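You operate a simulated robot arm through the tools that you are given. There is no shell and no other tool.

You are at the controls of a simulated robot arm. One attempt, no reset.

JOB
Pack the white tub, unclamp the small carton and close it.
Fine: tub upright in the carton, then the yellow bar knob free, orange sliding plate back, and the carton's lid on.
Where things are to end (x, y in the base frame): white tub within 0.03 m of [0.94, 0.64].

The check looks at the end state, three seconds after you hand in, the way a careful person would. Anything else that was tipped, shoved, dropped, spilled or broken makes it a failure. Lids that push on must go on centred and level and be pressed home; caps that screw on are set level and turned clockwise until they are tight.

ROBOT AND FRAMES
A 7-joint arm with a two-finger parallel gripper, fixed in place. Base frame: the origin is on the floor under the middle of its stand, x ahead of it, y to its left, z up. Readings come in m, degrees, newtons and seconds.
It reaches about 1.479 m from its shoulder. Its first joint turns from -166.0 to 166.0 degrees. Payload 4.4 kg.
The tool frame sits at the grasp point between the pads (the TCP): z along the fingers, y along the line on which they close. The tips reach 0.023 m beyond it. The gripper opens to 0.094 m. The fingers are 0.038 m wide and 0.01 m thick; the gripper's body (0.054 by 0.096 m) begins 0.039 m behind the TCP.
Orientation is told as [roll, pitch, yaw] about the base's x, y, z axes, in that order, counted from this pose: with the fingers straight down and closing along the base's y, the tool's x points along the base's -x, its y along +y and its z along -z.

CONTROLS
- The arm moves only by the tool play_rows. Its argument "deltas" is a list of rows, each a list of 6 numbers: the shift along the tool's x, y, z in units of 50 mm (1.0 is 50 mm), then the turn, a rotation vector about the tool's x, y, z in units of 5 degrees (1.0 is 5 degrees). In form: [[dx, dy, dz, ax, ay, az], ...]. A call has 1 to 20 rows; each row shifts and turns the commanded pose from where the row before left it, along the tool's axes as they then stand. "gripper" is the gripper command, from -1 (fully open) to 1 (shut), values between in proportion, set as the call begins (left out, the last holds). A call with a number of a shift or a turn outside -1 to 1 is refused whole. Each row takes 0.2 s and may step no farther than 0.05 m and 8.6 degrees from the row before; otherwise, or with a gripper value out of range, the whole call is refused. A pose out of reach is approached as far as the arm can. The call stops where the force on the tool passes 90 N (or 10 N more than at its start, if that is more) or the arm is blocked; 0.2 s more then pass. The fingers move at their own pace (about 0.072 m/s each) and stop on an object; they squeeze with about 43 N. The grip force told is the motor's: it shows also when the fingers shut on nothing. Time passes only in rows, and 0.2 s behind the last, so rows that do not move let the fingers close. The reply holds the time, the measured pose of the TCP, the force on the tool along the base axes, the opening and the grip force, in the units named above and with some noise, with the torque about the TCP (base axes, N m) and any sound that the robot's microphone picked up.
- Cameras (640 x 400 px; columns grow to the right, rows downward): "scene" is fixed at [0.2149, 0.497, 1.4643]; the picture's right is [0.32, -0.95, 0.00], its down [-0.46, -0.16, -0.87] and it looks along [0.83, 0.28, -0.49] (base axes); focal length 326 px, centre (320, 200). "wrist" rides on the gripper at [0.086, 0.016, -0.074] in the tool frame; the picture's right is [-0.18, 0.98, 0.00], its down [-0.58, -0.11, -0.81] and it looks along [-0.79, -0.15, 0.59] (tool axes); focal length 243 px, centre (320, 200). There is no depth. A picture from a camera that has moved, and an enlarged one, comes with that camera's place and axes in the base frame and with its lens. The place of the scene camera against the robot may be out by one fixed shift of up to 0.012 m in any direction.
- capture(camera): a new picture of that camera. It takes no simulated time.
- close_up(camera, box): a new picture of the part [left, top, right, bottom] of that camera's present view, enlarged. It takes no simulated time.
- finish_job(): hands the job in; it is judged then, once.

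Places have to be worked out from the pictures, the camera data and where the tool is seen. Open the gripper and draw the arm clear of the work before you hand the job in, unless the task says otherwise.

The tools are called after "Request:" as name(argument=value, ...) on one line, values as JSON. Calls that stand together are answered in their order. play_rows: Moves the arm, as the interface text tells. Its arguments: {"type":"object","properties":{"deltas":{"type":"array"},"gripper":{"type":"number"}},"required":["deltas"]} The other tools are called the same way: capture (camera) takes a picture; close_up (camera, box) takes an enlarged picture of a part of a camera's view; finish_job () hands the job in.

At the start:

```text
time: 0.0
eef_pos: [0.6869, 0.5518, 1.3004]
ee_rot: [0.1, 0.0, 0.1]
ft_force: [0.6, 0.2, -0.6]
wrist_torque: [-0.01, -0.01, 0.03]
gripper_width: 0.0942
finger_force: 0.1
```

scene: 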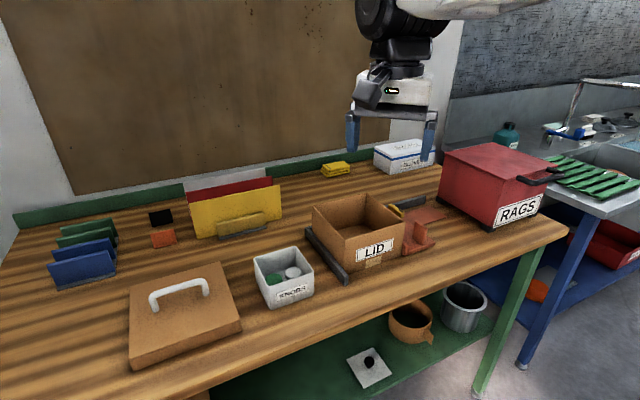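
wrist: 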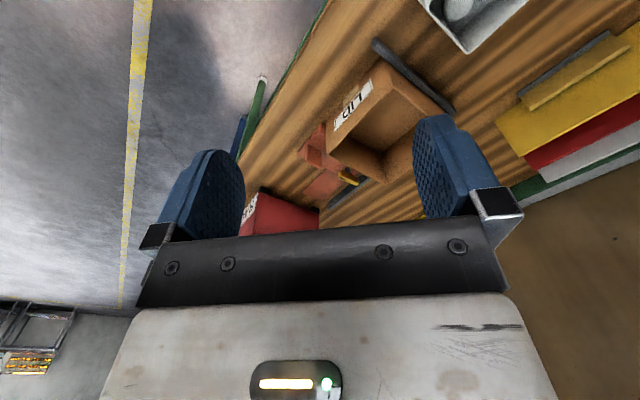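

I'll look closely at the carton, clamp, tub candidates and lid before moving.

Request:
close_up(camera="scene", box=[290, 170, 460, 290])

Request:
close_up(camera="scene", box=[240, 230, 340, 310])

Request:
close_up(camera="scene", box=[100, 240, 260, 380])

Request:
close_up(camera="scene", box=[320, 280, 500, 400])

```text
3.33 times, centred on (375, 230) of scene
camera zoom: at [0.2149, 0.497, 1.4643], right [0.32, -0.95, 0.0], down [-0.46, -0.16, -0.87], along [0.83, 0.28, -0.49], focal length 1088 px, centre (137, 100)
```

zoom: 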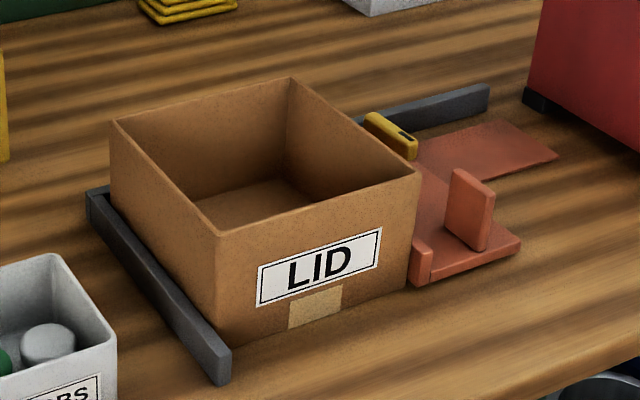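

```text
5.00 times, centred on (290, 270) of scene
camera zoom: at [0.2149, 0.497, 1.4643], right [0.32, -0.95, 0.0], down [-0.46, -0.16, -0.87], along [0.83, 0.28, -0.49], focal length 1633 px, centre (470, -150)
```

zoom: 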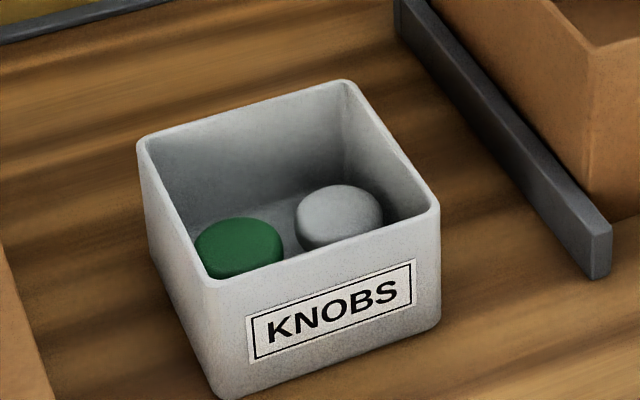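

```text
2.86 times, centred on (180, 310) of scene
camera zoom: at [0.2149, 0.497, 1.4643], right [0.32, -0.95, 0.0], down [-0.46, -0.16, -0.87], along [0.83, 0.28, -0.49], focal length 933 px, centre (720, -114)
```

zoom: 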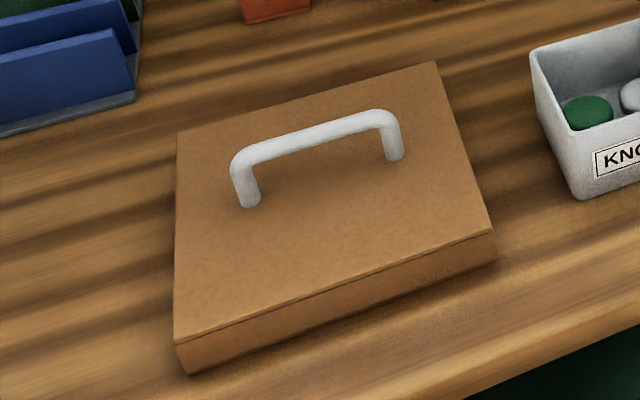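

```text
3.33 times, centred on (410, 340) of scene
camera zoom: at [0.2149, 0.497, 1.4643], right [0.32, -0.95, 0.0], down [-0.46, -0.16, -0.87], along [0.83, 0.28, -0.49], focal length 1088 px, centre (20, -267)
```

zoom: 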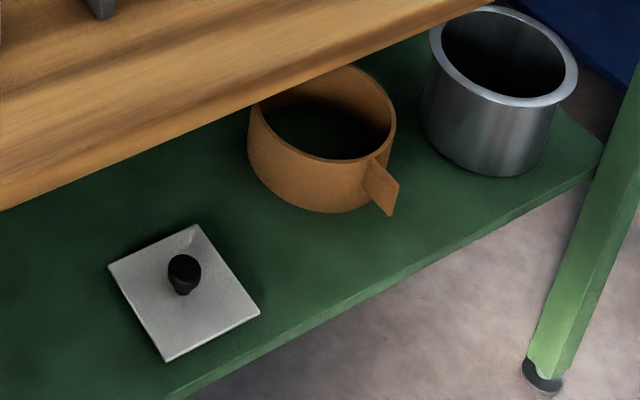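

The tub is either the white round thing in the "KNOBS" bin or the bin itself, so I want better views. I'll check the other objects first.

Request:
close_up(camera="scene", box=[310, 130, 450, 220])

Request:
close_up(camera="scene", box=[370, 190, 450, 260])

Request:
close_up(camera="scene", box=[20, 170, 290, 300])

Request:
close_up(camera="wrist", box=[240, 0, 640, 220])

Request:
close_up(camera="scene", box=[440, 70, 640, 250])

```text
4.44 times, centred on (380, 175) of scene
camera zoom: at [0.2149, 0.497, 1.4643], right [0.32, -0.95, 0.0], down [-0.46, -0.16, -0.87], along [0.83, 0.28, -0.49], focal length 1451 px, centre (53, 311)
```

zoom: 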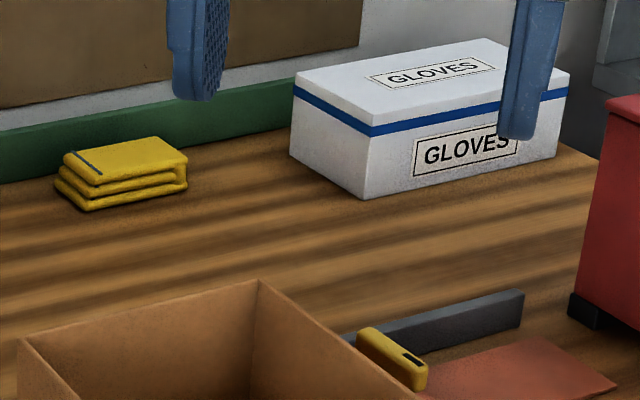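

```text
5.71 times, centred on (410, 225) of scene
camera zoom: at [0.2149, 0.497, 1.4643], right [0.32, -0.95, 0.0], down [-0.46, -0.16, -0.87], along [0.83, 0.28, -0.49], focal length 1866 px, centre (-194, 57)
```

zoom: 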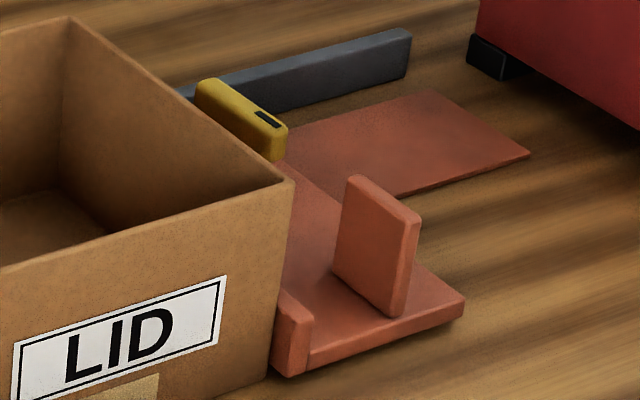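

```text
2.37 times, centred on (155, 235) of scene
camera zoom: at [0.2149, 0.497, 1.4643], right [0.32, -0.95, 0.0], down [-0.46, -0.16, -0.87], along [0.83, 0.28, -0.49], focal length 774 px, centre (711, 117)
```

zoom: 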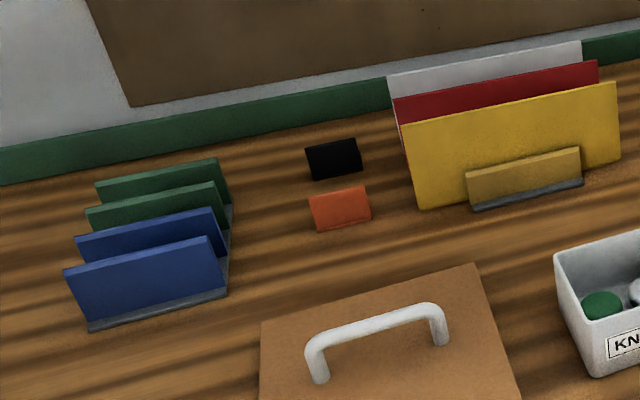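

```text
1.60 times, centred on (440, 110) of wrist
camera zoom: at [0.5993, 0.5667, 1.3746], right [0.18, 0.98, 0.0], down [0.58, -0.11, 0.81], along [0.79, -0.15, -0.59], focal length 388 px, centre (128, 344)
```

zoom: 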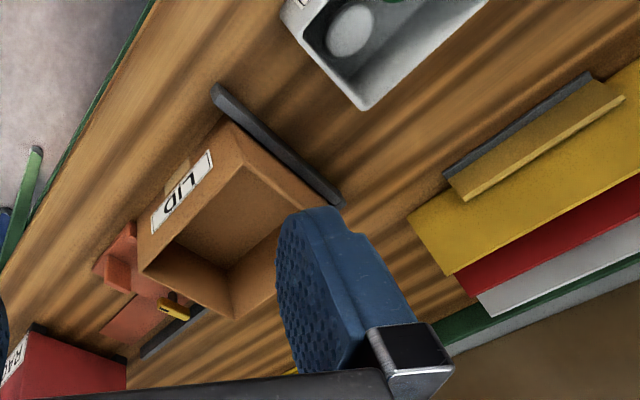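

```text
2.22 times, centred on (540, 160) of scene
camera zoom: at [0.2149, 0.497, 1.4643], right [0.32, -0.95, 0.0], down [-0.46, -0.16, -0.87], along [0.83, 0.28, -0.49], focal length 726 px, centre (-169, 289)
```

zoom: 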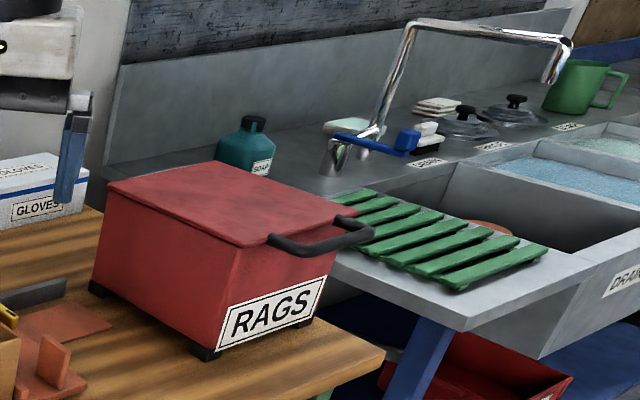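

The scene suggests that the carton sits near the target with its rim around z≈1.0, and that the white cylinder in the bin is the tub. I'll move forward and left at the same height for a steeper wrist view of the bin, carton and clamp.

Request:
play_rows(deltas=[[-0.6, 0.3, 0, 0, 0, 0], [-0.7, 0.4, 0, 0, 0, 0], [-0.6, 0.3, 0, 0, 0, 0], [0, 0, 0, 0, 0, 0]])

Request:
capture(camera="wrist")

Request:
close_up(camera="wrist", box=[150, 0, 470, 200])

```text
time: 1.0
eef_pos: [0.783, 0.5999, 1.3026]
ee_rot: [0.0, -0.1, 0.0]
ft_force: [0.3, 0.2, -0.1]
wrist_torque: [0.0, -0.01, 0.02]
gripper_width: 0.094
finger_force: 0.1
```

```text
taken
camera wrist: at [0.6957, 0.6146, 1.3755], right [0.18, 0.98, 0.0], down [0.58, -0.11, 0.81], along [0.79, -0.15, -0.59], focal length 243 px, centre (320, 200)
```

wrist: 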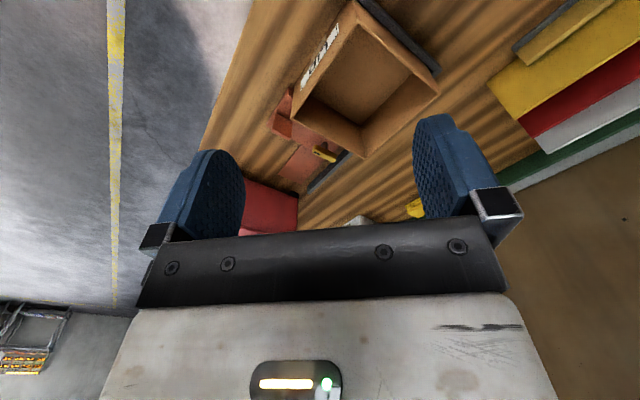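

```text
2.00 times, centred on (310, 100) of wrist
camera zoom: at [0.6957, 0.6146, 1.3755], right [0.18, 0.98, 0.0], down [0.58, -0.11, 0.81], along [0.79, -0.15, -0.59], focal length 485 px, centre (340, 400)
```

zoom: 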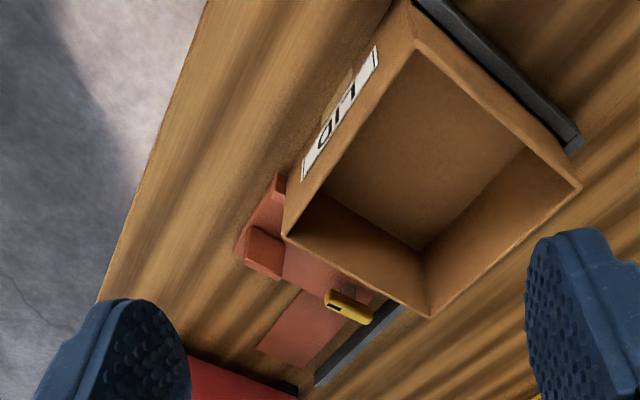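

Triangulating from both cameras puts the carton rim corners at about (0.814,0.639), (0.930,0.759), (1.053,0.639) and (0.940,0.519), at z≈1.014. That makes the carton 0.17 m square, turned 45° and centred near (0.935,0.639). Next I'll look into the bin.

Request:
play_rows(deltas=[[0.73, 0.6, 0.2, 0, 0, 0], [0.73, 0.6, 0.2, 0, 0, 0], [0.73, 0.6, 0.2, 0, 0, 0], [0.73, 0.6, 0.2, 0, 0, 0], [0.73, 0.6, 0.2, 0, 0, 0], [0, 0, 0, 0, 0, 0]])

Request:
capture(camera="wrist")

Request:
close_up(camera="wrist", box=[200, 0, 440, 150])

```text
time: 2.4
eef_pos: [0.5981, 0.7513, 1.2493]
ee_rot: [0.0, 0.0, -0.1]
ft_force: [-0.4, 0.1, 0.4]
wrist_torque: [0.0, -0.01, 0.02]
gripper_width: 0.0939
finger_force: 0.0
```

```text
taken
camera wrist: at [0.511, 0.7663, 1.323], right [0.18, 0.98, 0.0], down [0.58, -0.11, 0.81], along [0.79, -0.15, -0.59], focal length 243 px, centre (320, 200)
```

wrist: 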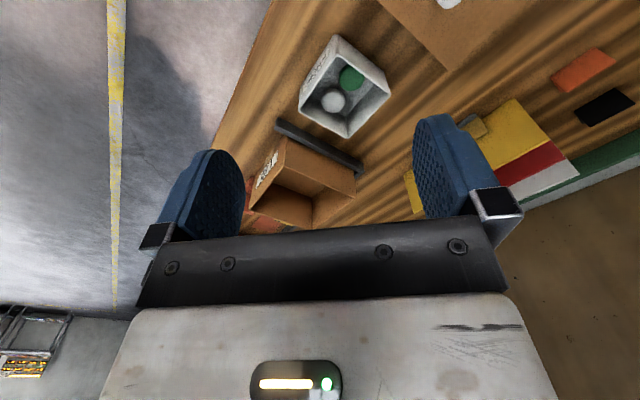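

```text
2.67 times, centred on (320, 75) of wrist
camera zoom: at [0.511, 0.7663, 1.323], right [0.18, 0.98, 0.0], down [0.58, -0.11, 0.81], along [0.79, -0.15, -0.59], focal length 647 px, centre (320, 533)
```

zoom: 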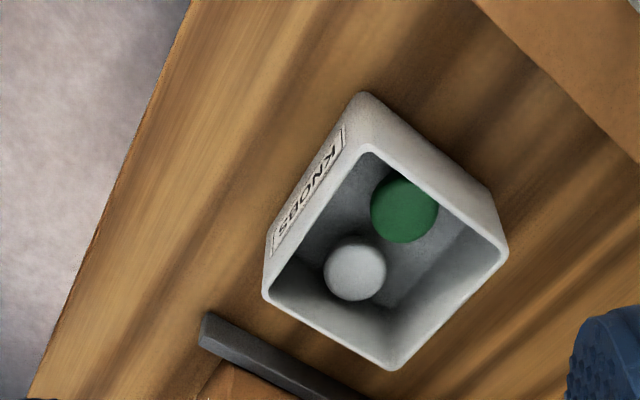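

The bin's rim centre is about (0.730,0.761) with its rim at z≈0.974. It holds a green cylinder and a white cylinder, each about 0.04 m across. I'll go lower to see whether these are tubs and measure them better.

Request:
play_rows(deltas=[[-0.2, 0.1, 0.7, 0, 0, 0], [-0.2, 0.1, 0.7, 0, 0, 0], [-0.2, 0, 0.6, 0, 0, 0], [0, 0, 0, 0, 0, 0]])

Request:
capture(camera="wrist")

Request:
close_up(camera="wrist", box=[220, 0, 460, 150])

```text
time: 3.4
eef_pos: [0.6289, 0.761, 1.1509]
ee_rot: [0.0, 0.0, 0.0]
ft_force: [-0.7, -0.4, 0.8]
wrist_torque: [0.03, -0.03, 0.02]
gripper_width: 0.0941
finger_force: 0.1
```

```text
taken
camera wrist: at [0.5417, 0.7765, 1.2238], right [0.18, 0.98, 0.0], down [0.58, -0.11, 0.81], along [0.79, -0.15, -0.59], focal length 243 px, centre (320, 200)
```

wrist: 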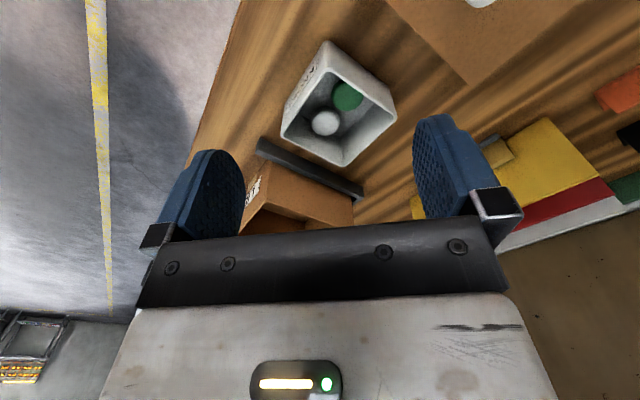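

```text
2.67 times, centred on (340, 75) of wrist
camera zoom: at [0.5417, 0.7765, 1.2238], right [0.18, 0.98, 0.0], down [0.58, -0.11, 0.81], along [0.79, -0.15, -0.59], focal length 647 px, centre (267, 533)
```

zoom: 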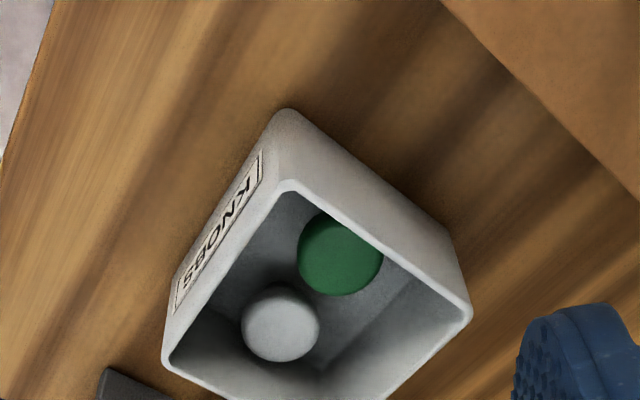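

Both are small round tubs, about ∅0.041 m and 0.03 m tall. They lie along the bin's diagonal axis, with the white one near (0.744,0.745). I'll turn the gripper 45° so its fingers close along the free direction, set a narrower opening, and move above it.

Request:
play_rows(deltas=[[0, 0, 0, 0, 0, 1], [0, 0, 0, 0, 0, 1], [0, 0, 0, 0, 0, 1], [0, 0, 0, 0, 0, 1], [0, 0, 0, 0, 0, 1], [0, 0, 0, 0, 0, 1], [0, 0, 0, 0, 0, 1], [0, 0, 0, 0, 0, 1], [0, 0, 0, 0, 0, 1], [-0.62, 0.469, 0.333, 0, 0, 0], [-0.62, 0.469, 0.333, 0, 0, 0], [-0.62, 0.469, 0.333, 0, 0, 0], [0, 0, 0, 0, 0, 0]], gripper=-0.21)

Request:
capture(camera="wrist")

Request:
capture(camera="scene")

```text
time: 6.2
eef_pos: [0.7446, 0.7474, 1.1021]
ee_rot: [0.0, -0.1, -45.0]
ft_force: [1.6, -0.8, -0.3]
wrist_torque: [0.0, 0.01, 0.0]
gripper_width: 0.0569
finger_force: 0.0
```

```text
taken
camera wrist: at [0.6944, 0.8183, 1.1758], right [0.83, 0.56, 0.0], down [0.33, -0.49, 0.81], along [0.46, -0.67, -0.59], focal length 243 px, centre (320, 200)
```

wrist: 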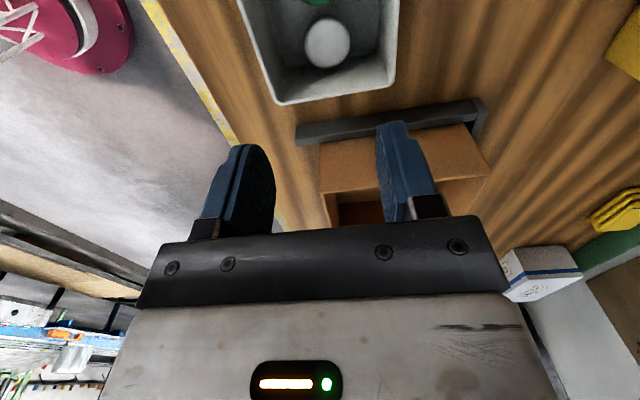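

```text
taken
```

scene: 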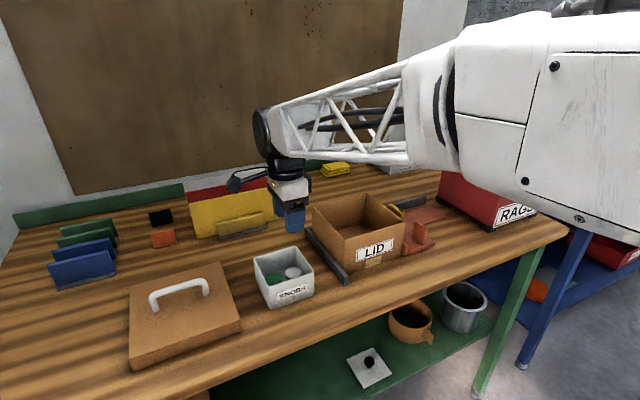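

Here the tub appears near (327,42). I'll zoom in to refine its position relative to the bin walls.

Request:
close_up(camera="wrist", box=[220, 0, 420, 125])

Request:
close_up(camera="scene", box=[240, 235, 330, 310])

```text
3.20 times, centred on (320, 62) of wrist
camera zoom: at [0.6944, 0.8183, 1.1758], right [0.83, 0.56, 0.0], down [0.33, -0.49, 0.81], along [0.46, -0.67, -0.59], focal length 776 px, centre (320, 640)
```

zoom: 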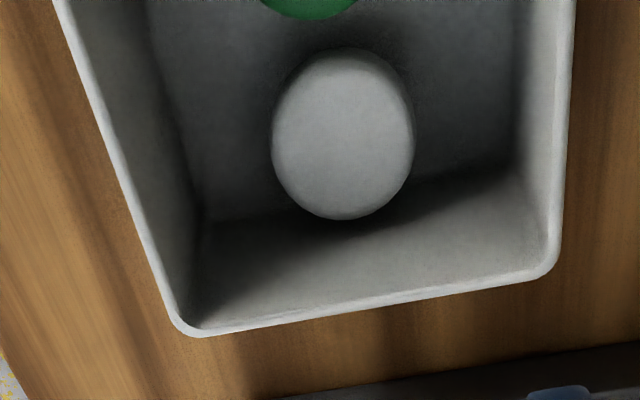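

```text
5.33 times, centred on (285, 272) of scene
camera zoom: at [0.2149, 0.497, 1.4643], right [0.32, -0.95, 0.0], down [-0.46, -0.16, -0.87], along [0.83, 0.28, -0.49], focal length 1742 px, centre (507, -187)
```

zoom: 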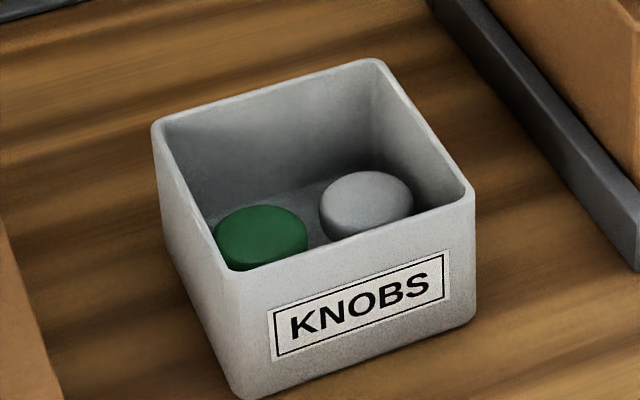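

The closer view puts the tub near (0.750,0.748). I'll shift slightly and descend to just above the rim to check again.

Request:
play_rows(deltas=[[-0.06, 0.07, 0.8, 0, 0, 0], [0, 0, 0.7, 0, 0, 0], [0, 0, 0, 0, 0, 0]])

Request:
close_up(camera="wrist", box=[160, 0, 480, 200])

Request:
close_up(camera="scene", box=[230, 200, 340, 310])

```text
time: 7.0
eef_pos: [0.7473, 0.7461, 1.0253]
ee_rot: [0.1, -0.1, -45.0]
ft_force: [-0.2, 0.1, -0.3]
wrist_torque: [-0.01, 0.03, 0.01]
gripper_width: 0.0569
finger_force: 0.0
```

```text
2.00 times, centred on (320, 100) of wrist
camera zoom: at [0.6982, 0.8166, 1.0994], right [0.83, 0.56, 0.0], down [0.33, -0.49, 0.81], along [0.46, -0.67, -0.59], focal length 485 px, centre (320, 400)
```

zoom: 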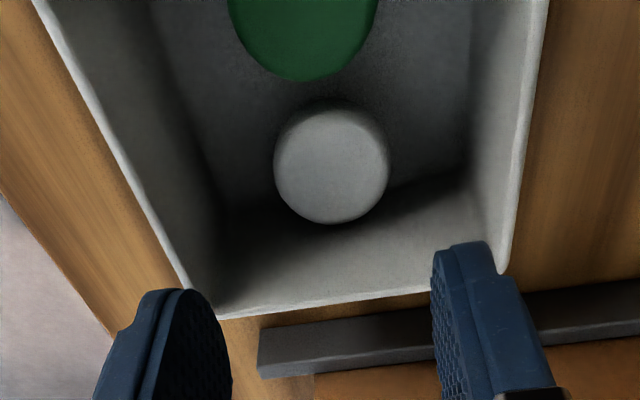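

```text
3.64 times, centred on (285, 255) of scene
camera zoom: at [0.2149, 0.497, 1.4643], right [0.32, -0.95, 0.0], down [-0.46, -0.16, -0.87], along [0.83, 0.28, -0.49], focal length 1187 px, centre (447, 0)
```

zoom: 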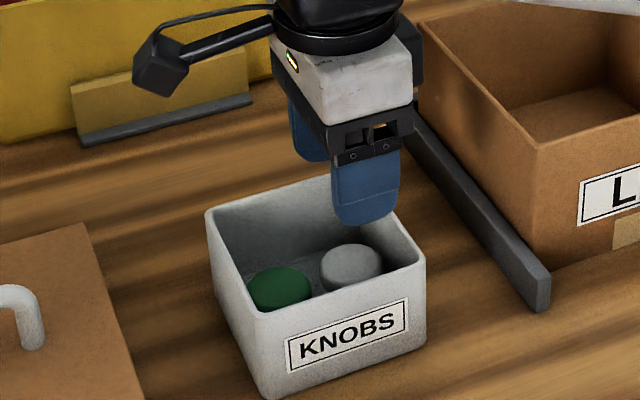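

The disc's top comes out at z≈0.93, so it is only about 0.02 m tall, which may make it a knob. Before I commit to what the "white tub" is, I'll zoom in hard on the bin and its contents.

Request:
close_up(camera="wrist", box=[270, 0, 370, 120])

Request:
close_up(camera="scene", box=[285, 250, 350, 300])

Request:
close_up(camera="scene", box=[260, 260, 310, 295])

Request:
close_up(camera="scene", box=[335, 335, 405, 395])

```text
3.33 times, centred on (320, 60) of wrist
camera zoom: at [0.6982, 0.8166, 1.0994], right [0.83, 0.56, 0.0], down [0.33, -0.49, 0.81], along [0.46, -0.67, -0.59], focal length 809 px, centre (320, 667)
```

zoom: 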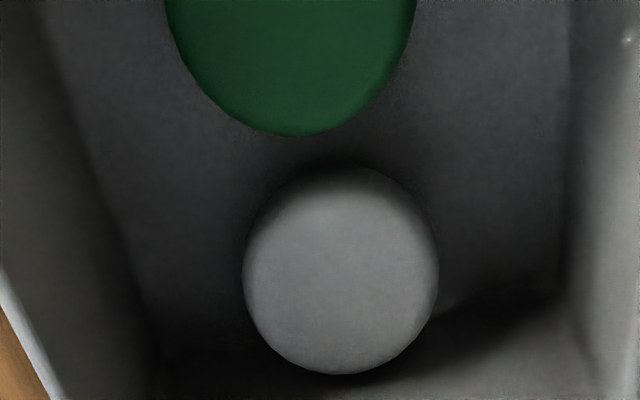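

```text
8.00 times, centred on (318, 275) of scene
camera zoom: at [0.2149, 0.497, 1.4643], right [0.32, -0.95, 0.0], down [-0.46, -0.16, -0.87], along [0.83, 0.28, -0.49], focal length 2612 px, centre (340, -400)
```

zoom: 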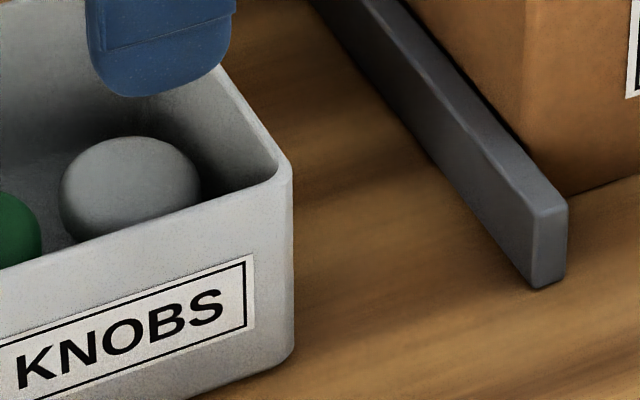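

```text
11.43 times, centred on (285, 278) of scene
camera zoom: at [0.2149, 0.497, 1.4643], right [0.32, -0.95, 0.0], down [-0.46, -0.16, -0.87], along [0.83, 0.28, -0.49], focal length 3732 px, centre (720, -686)
```

zoom: 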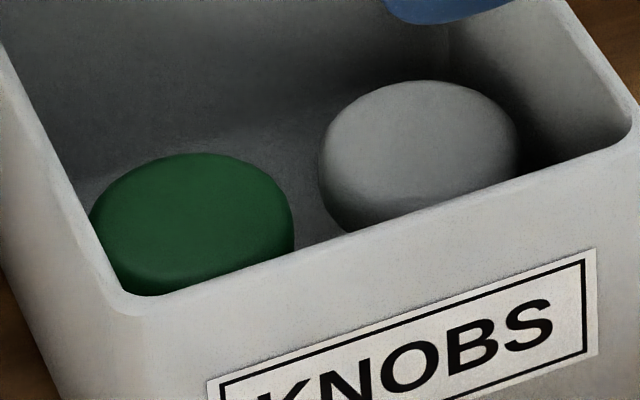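

```text
6.67 times, centred on (370, 365) of scene
camera zoom: at [0.2149, 0.497, 1.4643], right [0.32, -0.95, 0.0], down [-0.46, -0.16, -0.87], along [0.83, 0.28, -0.49], focal length 2177 px, centre (-13, -900)
```

zoom: 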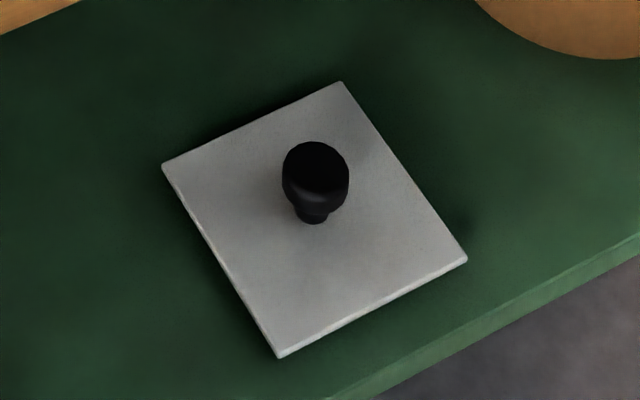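

The discs are plain pucks, so they are knobs stored in the tub, and the open white "KNOBS" container itself is the white tub. It is about 0.10 m square with its centre near (0.732,0.7635), and it fits the carton. I'll pinch its far (+x+y) wall with one finger inside where there is free space, so I set the opening to about 34 mm and shift above that wall.

Request:
play_rows(deltas=[[0.15, 0.36, 0, 0, 0, 0], [0.15, 0.36, 0, 0, 0, 0], [0.16, 0.36, 0, 0, 0, 0], [0, 0, 0, 0, 0, 0]], gripper=0.28)

Request:
capture(camera="wrist")

Request:
close_up(camera="scene", box=[230, 200, 340, 310])

```text
time: 8.0
eef_pos: [0.7708, 0.8022, 1.0276]
ee_rot: [0.0, 0.0, -45.1]
ft_force: [0.7, 0.4, -0.5]
wrist_torque: [0.0, -0.02, -0.04]
gripper_width: 0.0337
finger_force: 0.0
```

```text
taken
camera wrist: at [0.7207, 0.873, 1.1004], right [0.83, 0.56, 0.0], down [0.33, -0.49, 0.81], along [0.46, -0.67, -0.59], focal length 243 px, centre (320, 200)
```

wrist: 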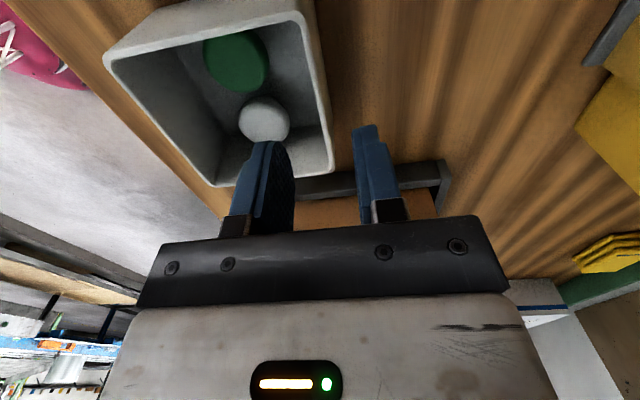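

```text
3.64 times, centred on (285, 255) of scene
camera zoom: at [0.2149, 0.497, 1.4643], right [0.32, -0.95, 0.0], down [-0.46, -0.16, -0.87], along [0.83, 0.28, -0.49], focal length 1187 px, centre (447, 0)
```

zoom: 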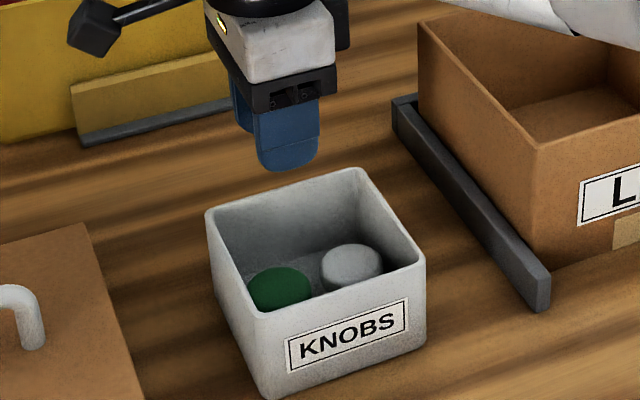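

I'll zoom on the wall relative to the finger gap.

Request:
close_up(camera="wrist", box=[230, 60, 390, 160])

```text
4.00 times, centred on (310, 110) of wrist
camera zoom: at [0.7207, 0.873, 1.1004], right [0.83, 0.56, 0.0], down [0.33, -0.49, 0.81], along [0.46, -0.67, -0.59], focal length 970 px, centre (360, 560)
```

zoom: 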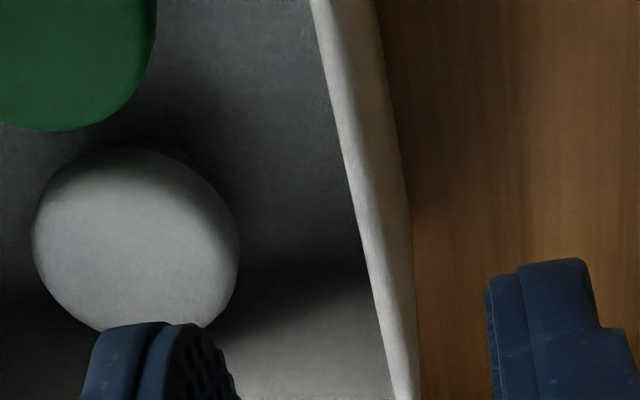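

The wall rim is about 1 mm from the line under the TCP, and the inner finger clears the knobs by about 7 mm. I'll descend to z≈0.978, which overlaps the wall by about 18 mm, and then close.

Request:
play_rows(deltas=[[0, -0.01, 0.5, 0, 0, 0], [0, 0, 0.49, 0, 0, 0], [0, 0, 0, 0, 0, 0]])

Request:
capture(camera="wrist")

Request:
close_up(camera="scene", box=[230, 200, 340, 310])

```text
time: 8.8
eef_pos: [0.7696, 0.8035, 0.9762]
ee_rot: [0.0, 0.0, -45.0]
ft_force: [0.0, 0.6, 0.2]
wrist_torque: [0.01, 0.02, 0.02]
gripper_width: 0.0336
finger_force: 0.0
```

```text
taken
camera wrist: at [0.7196, 0.8741, 1.0492], right [0.83, 0.56, 0.0], down [0.33, -0.49, 0.81], along [0.46, -0.67, -0.59], focal length 243 px, centre (320, 200)
```

wrist: 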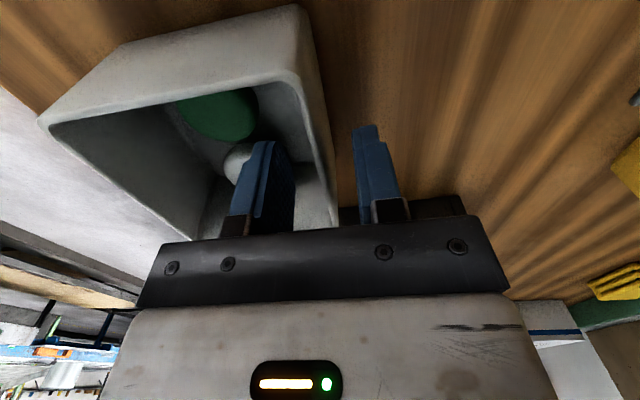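

```text
3.64 times, centred on (285, 255) of scene
camera zoom: at [0.2149, 0.497, 1.4643], right [0.32, -0.95, 0.0], down [-0.46, -0.16, -0.87], along [0.83, 0.28, -0.49], focal length 1187 px, centre (447, 0)
```

zoom: 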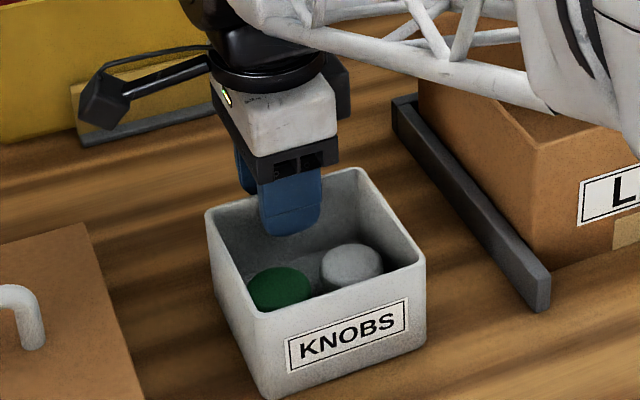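

The wall is clearly between the fingers. Closing now.

Request:
play_rows(deltas=[[0, 0, 0, 0, 0, 0], [0, 0, 0, 0, 0, 0], [0, 0, 0, 0, 0, 0], [0, 0, 0, 0, 0, 0]], gripper=1)

Request:
capture(camera="wrist")

Request:
close_up(camera="scene", box=[230, 200, 340, 310])

```text
time: 9.8
eef_pos: [0.7701, 0.8036, 0.9753]
ee_rot: [0.0, -0.1, -45.0]
ft_force: [-0.2, 0.7, 0.1]
wrist_torque: [-0.05, -0.03, -0.01]
gripper_width: 0.0029
finger_force: 42.9
```

```text
taken
camera wrist: at [0.7197, 0.8741, 1.0494], right [0.83, 0.56, 0.0], down [0.33, -0.49, 0.81], along [0.46, -0.67, -0.59], focal length 243 px, centre (320, 200)
```

wrist: 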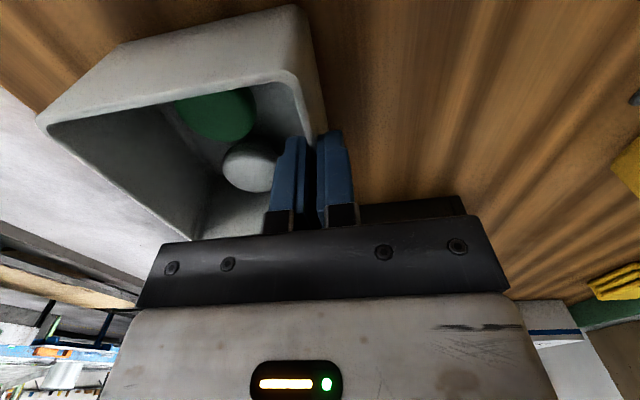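

```text
3.64 times, centred on (285, 255) of scene
camera zoom: at [0.2149, 0.497, 1.4643], right [0.32, -0.95, 0.0], down [-0.46, -0.16, -0.87], along [0.83, 0.28, -0.49], focal length 1187 px, centre (447, 0)
```

zoom: 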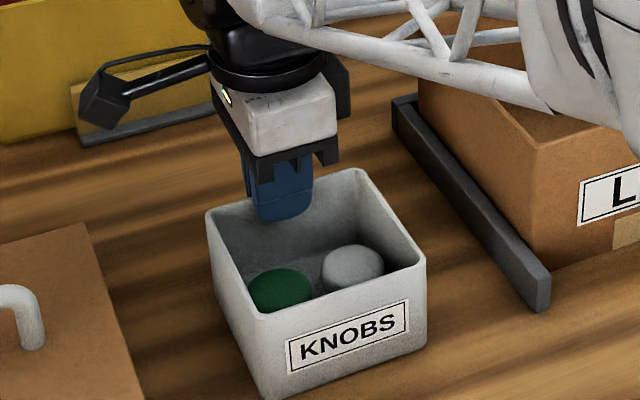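

The fingers stopped at 2.9 mm with 43 N, which fits gripping a thin wall. I'll lift slowly by about 15 mm and check that the tub comes up level.

Request:
play_rows(deltas=[[0, 0, -0.1, 0, 0, 0], [0, 0, -0.1, 0, 0, 0], [0, 0, -0.1, 0, 0, 0], [0, 0, 0, 0, 0, 0]])

Request:
close_up(camera="scene", box=[230, 200, 340, 310])

Request:
capture(camera="wrist")

```text
time: 10.8
eef_pos: [0.7701, 0.8006, 0.9932]
ee_rot: [0.1, 0.0, -45.0]
ft_force: [1.7, 0.8, 9.9]
wrist_torque: [0.01, -0.02, -0.02]
gripper_width: 0.0
finger_force: 42.0
```

```text
3.64 times, centred on (285, 255) of scene
camera zoom: at [0.2149, 0.497, 1.4643], right [0.32, -0.95, 0.0], down [-0.46, -0.16, -0.87], along [0.83, 0.28, -0.49], focal length 1187 px, centre (447, 0)
```

zoom: 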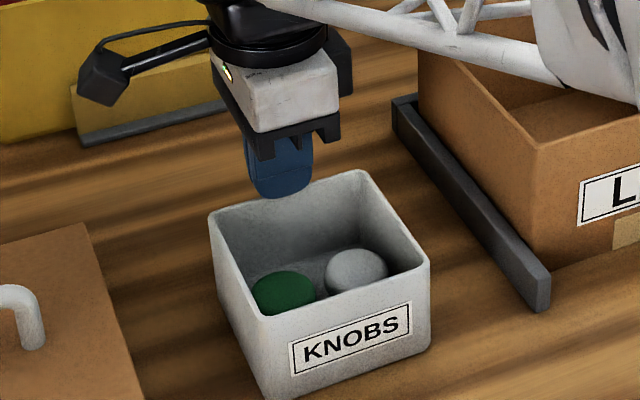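

```text
taken
camera wrist: at [0.7204, 0.8724, 1.0665], right [0.83, 0.56, 0.0], down [0.33, -0.49, 0.81], along [0.46, -0.66, -0.59], focal length 243 px, centre (320, 200)
```

wrist: 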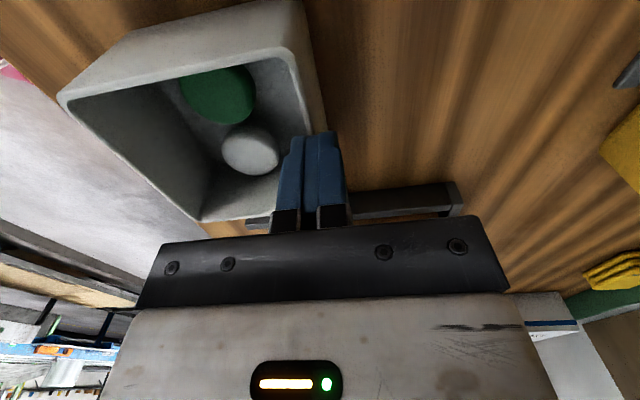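

The opening reads 0.0, so the wall slipped out of the pads while lifting and the tub shifted by only a few mm. I'll read the settled forces and look closely before trying again.

Request:
play_rows(deltas=[[0, 0, 0, 0, 0, 0]])

Request:
close_up(camera="wrist", box=[220, 80, 380, 180])

Request:
close_up(camera="scene", box=[280, 235, 330, 275])

```text
time: 11.2
eef_pos: [0.7713, 0.8013, 0.9938]
ee_rot: [0.1, 0.0, -44.9]
ft_force: [2.1, 2.1, 13.8]
wrist_torque: [0.03, -0.09, 0.01]
gripper_width: 0.0002
finger_force: 41.8
```

```text
4.00 times, centred on (300, 130) of wrist
camera zoom: at [0.7204, 0.8723, 1.0665], right [0.83, 0.56, 0.0], down [0.33, -0.49, 0.81], along [0.46, -0.66, -0.59], focal length 970 px, centre (400, 480)
```

zoom: 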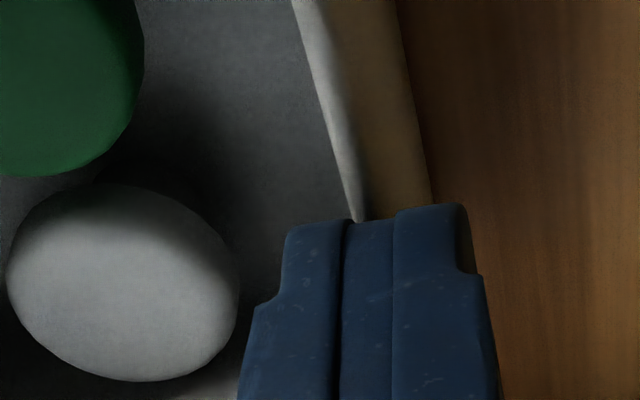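

```text
10.00 times, centred on (305, 255) of scene
camera zoom: at [0.2149, 0.497, 1.4643], right [0.32, -0.95, 0.0], down [-0.46, -0.16, -0.87], along [0.83, 0.28, -0.49], focal length 3265 px, centre (470, -350)
```

zoom: 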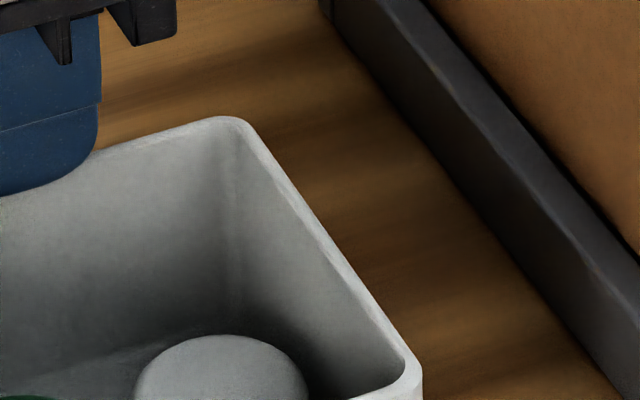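

The steady +14 N reading suggests the pads are wedged on top of the rounded rim. I'll reopen, go deeper (TCP z≈0.955, body still clear of the rim), regrip, and lift in tiny steps while watching the force to learn how heavy the tub is.

Request:
play_rows(deltas=[[0, 0, 0, 0, 0, 0], [0, 0, 0, 0, 0, 0]], gripper=0.28)

Request:
capture(camera="wrist")

Request:
close_up(camera="scene", box=[230, 200, 340, 310])

```text
time: 11.8
eef_pos: [0.7697, 0.8012, 0.9926]
ee_rot: [0.2, -0.1, -45.1]
ft_force: [3.2, 3.6, 20.0]
wrist_torque: [-0.16, 0.19, 0.03]
gripper_width: 0.0319
finger_force: 0.1
```

```text
taken
camera wrist: at [0.7203, 0.8723, 1.0663], right [0.83, 0.56, 0.0], down [0.33, -0.49, 0.81], along [0.46, -0.67, -0.59], focal length 243 px, centre (320, 200)
```

wrist: 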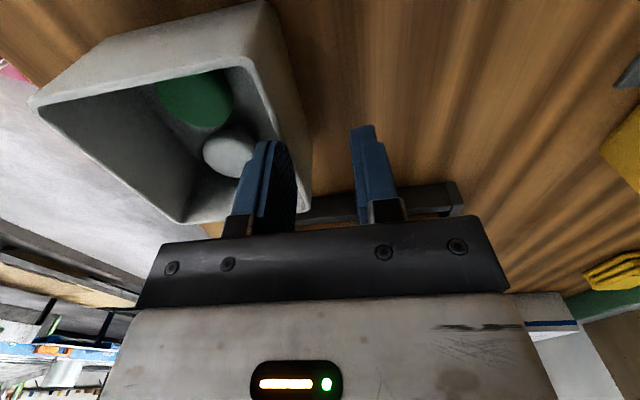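

```text
3.64 times, centred on (285, 255) of scene
camera zoom: at [0.2149, 0.497, 1.4643], right [0.32, -0.95, 0.0], down [-0.46, -0.16, -0.87], along [0.83, 0.28, -0.49], focal length 1187 px, centre (447, 0)
```

zoom: 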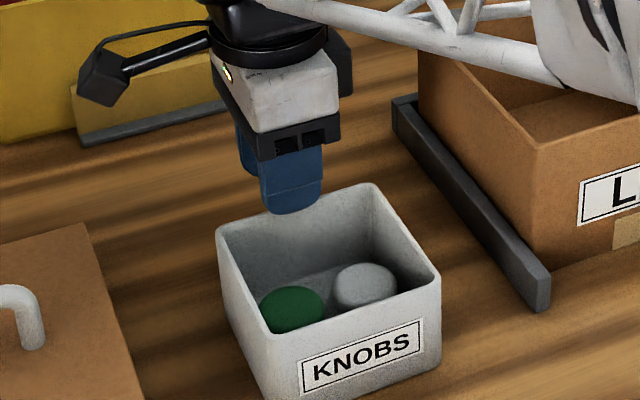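

Opening dragged the tub about 7 mm towards the robot, and 20 N remains, so the inner fingertip is resting on the rim. I'll raise straight up to release it before doing anything else.

Request:
play_rows(deltas=[[0, 0, -0.4, 0, 0, 0], [0, 0, -0.6, 0, 0, 0], [0, 0, 0, 0, 0, 0]])

Request:
capture(camera="wrist")

Request:
close_up(camera="scene", box=[230, 200, 340, 310])

```text
time: 12.6
eef_pos: [0.7697, 0.8012, 1.0421]
ee_rot: [-0.1, 0.0, -45.0]
ft_force: [-0.5, 0.1, 0.5]
wrist_torque: [0.01, -0.02, -0.04]
gripper_width: 0.034
finger_force: 0.2
```

```text
taken
camera wrist: at [0.7198, 0.8723, 1.1146], right [0.83, 0.56, 0.0], down [0.33, -0.49, 0.81], along [0.46, -0.67, -0.59], focal length 243 px, centre (320, 200)
```

wrist: 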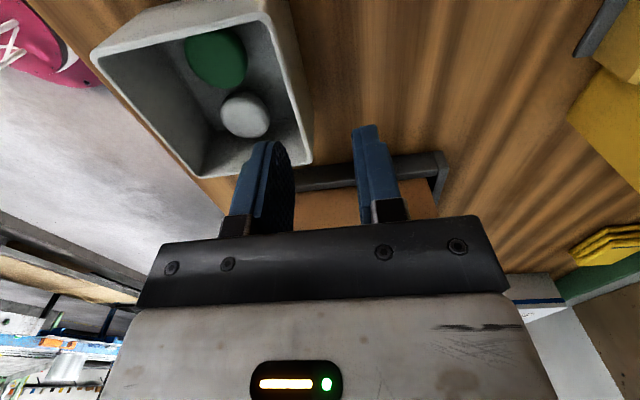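

```text
3.64 times, centred on (285, 255) of scene
camera zoom: at [0.2149, 0.497, 1.4643], right [0.32, -0.95, 0.0], down [-0.46, -0.16, -0.87], along [0.83, 0.28, -0.49], focal length 1187 px, centre (447, 0)
```

zoom: 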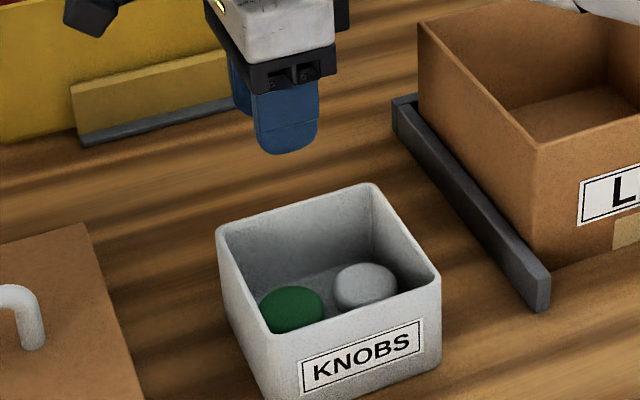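

The tub is still upright with its knobs in place, but the thin wall slipped through the pads. Before retrying I want to be sure no other "white tub" is outside the scene camera's view, so I'll rise and sweep the wrist camera.

Request:
play_rows(deltas=[[0, 0, -0.9, 0, 0, 0], [0, 0, -0.9, 0, 0, 0], [0, 0, -0.9, 0, 0, 0], [0, 0, -0.9, 0, 0, 0], [0.5, -0.5, -0.6, 0, 0, 0], [0, -0.9, 0, 0, 0, 0], [0, -0.9, 0, 0, 0, -0.5], [0, -0.9, 0, 0, 0, -1], [0, 0, 0, 0, 0, -1], [0, 0, 0, 0, 0, -1], [0, 0, 0, 0, 0, -1], [0, 0, 0, 0, 0, -1], [0, 0, 0, 0, 0, -1], [0, 0, 0, 0, 0, -1], [0, 0, 0, 0, 0, -1], [0, 0, 0, 0, 0, 0]])

Request:
capture(camera="wrist")

Request:
capture(camera="scene")

```text
time: 16.0
eef_pos: [0.6406, 0.7029, 1.2515]
ee_rot: [0.0, 0.0, -2.5]
ft_force: [-0.8, 0.1, -0.1]
wrist_torque: [-0.01, 0.02, 0.01]
gripper_width: 0.0338
finger_force: 0.0
```

```text
taken
camera wrist: at [0.5545, 0.7217, 1.3252], right [0.23, 0.97, 0.0], down [0.58, -0.13, 0.81], along [0.79, -0.18, -0.59], focal length 243 px, centre (320, 200)
```

wrist: 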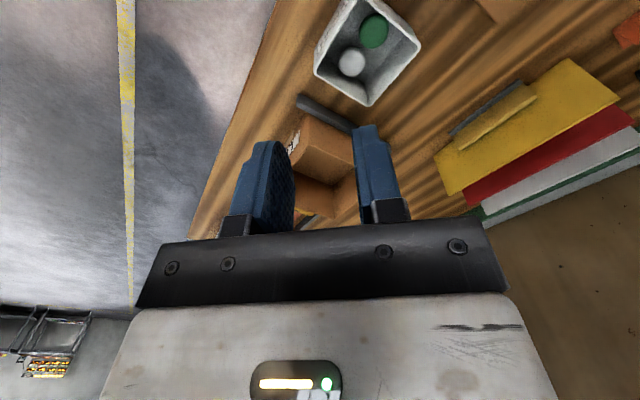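

```text
taken
```

scene: 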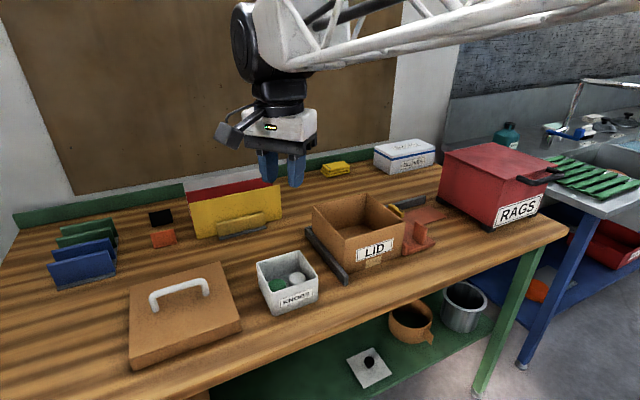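

Sweeping left to see the rest of the bench.

Request:
play_rows(deltas=[[0, 0, 0, 0, 0, -1], [0, 0, 0, 0, 0, -1], [0, 0, 0, 0, 0, -1], [0, 0, 0, 0, 0, -1], [0, 0, 0, 0, 0, -1], [0, 0, 0, 0, 0, -1], [0, 0, 0, 0, 0, -1], [0, 0, 0, 0, 0, -1], [0, 0, 0, 0, 0, -1], [0, 0, 0, 0, 0, -1], [0, 0, 0, 0, 0, -1], [0, 0, 0, 0, 0, -1], [0, 0, 0, 0, 0, 0]])

Request:
capture(camera="wrist")

```text
time: 18.8
eef_pos: [0.6403, 0.7035, 1.252]
ee_rot: [0.0, 0.0, 57.5]
ft_force: [-0.7, 0.4, -0.6]
wrist_torque: [-0.02, 0.0, 0.03]
gripper_width: 0.0336
finger_force: 0.1
```

```text
taken
camera wrist: at [0.5802, 0.6377, 1.3255], right [-0.73, 0.68, 0.0], down [0.4, 0.43, 0.81], along [0.55, 0.59, -0.59], focal length 243 px, centre (320, 200)
```

wrist: 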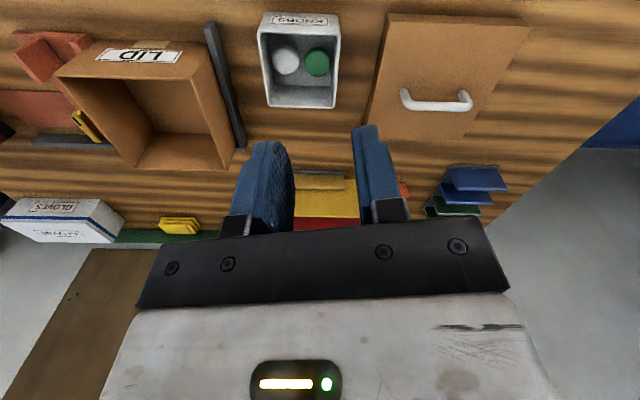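

This view covers the whole bench, and there is no other tub. I'll zoom in on this view for the clamp, tub and lid.

Request:
close_up(camera="wrist", box=[0, 20, 260, 180])

Request:
close_up(camera="wrist", box=[240, 0, 540, 180])

```text
2.46 times, centred on (130, 100) of wrist
camera zoom: at [0.5802, 0.6377, 1.3255], right [-0.73, 0.68, 0.0], down [0.4, 0.43, 0.81], along [0.55, 0.59, -0.59], focal length 597 px, centre (788, 446)
```

zoom: 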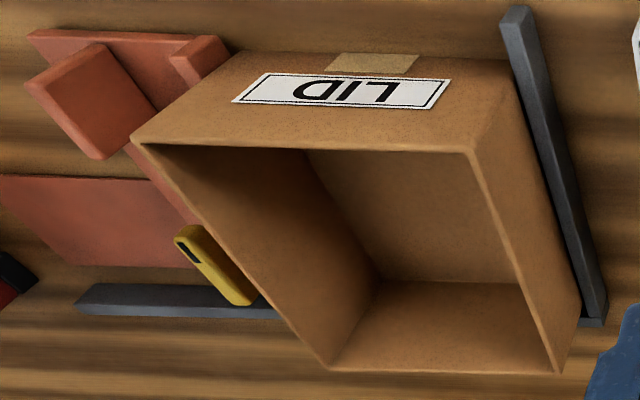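

```text
2.13 times, centred on (390, 90) of wrist
camera zoom: at [0.5802, 0.6377, 1.3255], right [-0.73, 0.68, 0.0], down [0.4, 0.43, 0.81], along [0.55, 0.59, -0.59], focal length 518 px, centre (171, 435)
```

zoom: 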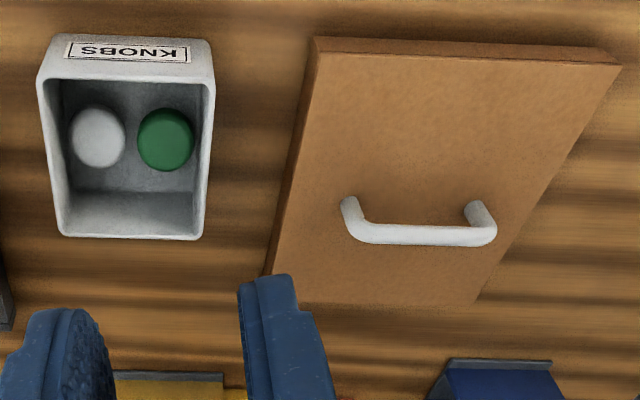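

There is no other tub, the pucks are only about 0.02 m tall (so knobs), and the tub is now centred near (0.722,0.748). A better grip is from inside: put both fingers in, clear of the knobs, and open them outward against two opposite walls so the tub lifts level about its centre. I'll turn back to yaw −45° first.

Request:
play_rows(deltas=[[0, 0, 0, 0, 0, 1], [0, 0, 0, 0, 0, 1], [0, 0, 0, 0, 0, 1], [0, 0, 0, 0, 0, 1], [0, 0, 0, 0, 0, 1], [0, 0, 0, 0, 0, 1], [0, 0, 0, 0, 0, 1], [0, 0, 0, 0, 0, 1], [0, 0, 0, 0, 0, 1], [0, 0, 0, 0, 0, 1], [0, 0, 0, 0, 0, 1], [0, 0, 0, 0, 0, 1], [0, 0, 0, 0, 0, 1], [0, 0, 0, 0, 0, 1], [0, 0, 0, 0, 0, 1], [0, 0, 0, 0, 0, 1], [0, 0, 0, 0, 0, 1], [0, 0, 0, 0, 0, 1], [0, 0, 0, 0, 0, 1], [0, 0, 0, 0, 0, 1]], gripper=-0.06)

```text
time: 23.0
eef_pos: [0.6422, 0.7033, 1.2521]
ee_rot: [0.0, 0.0, -42.7]
ft_force: [0.2, -0.1, 1.4]
wrist_torque: [0.01, -0.01, 0.01]
gripper_width: 0.0499
finger_force: 0.1
```

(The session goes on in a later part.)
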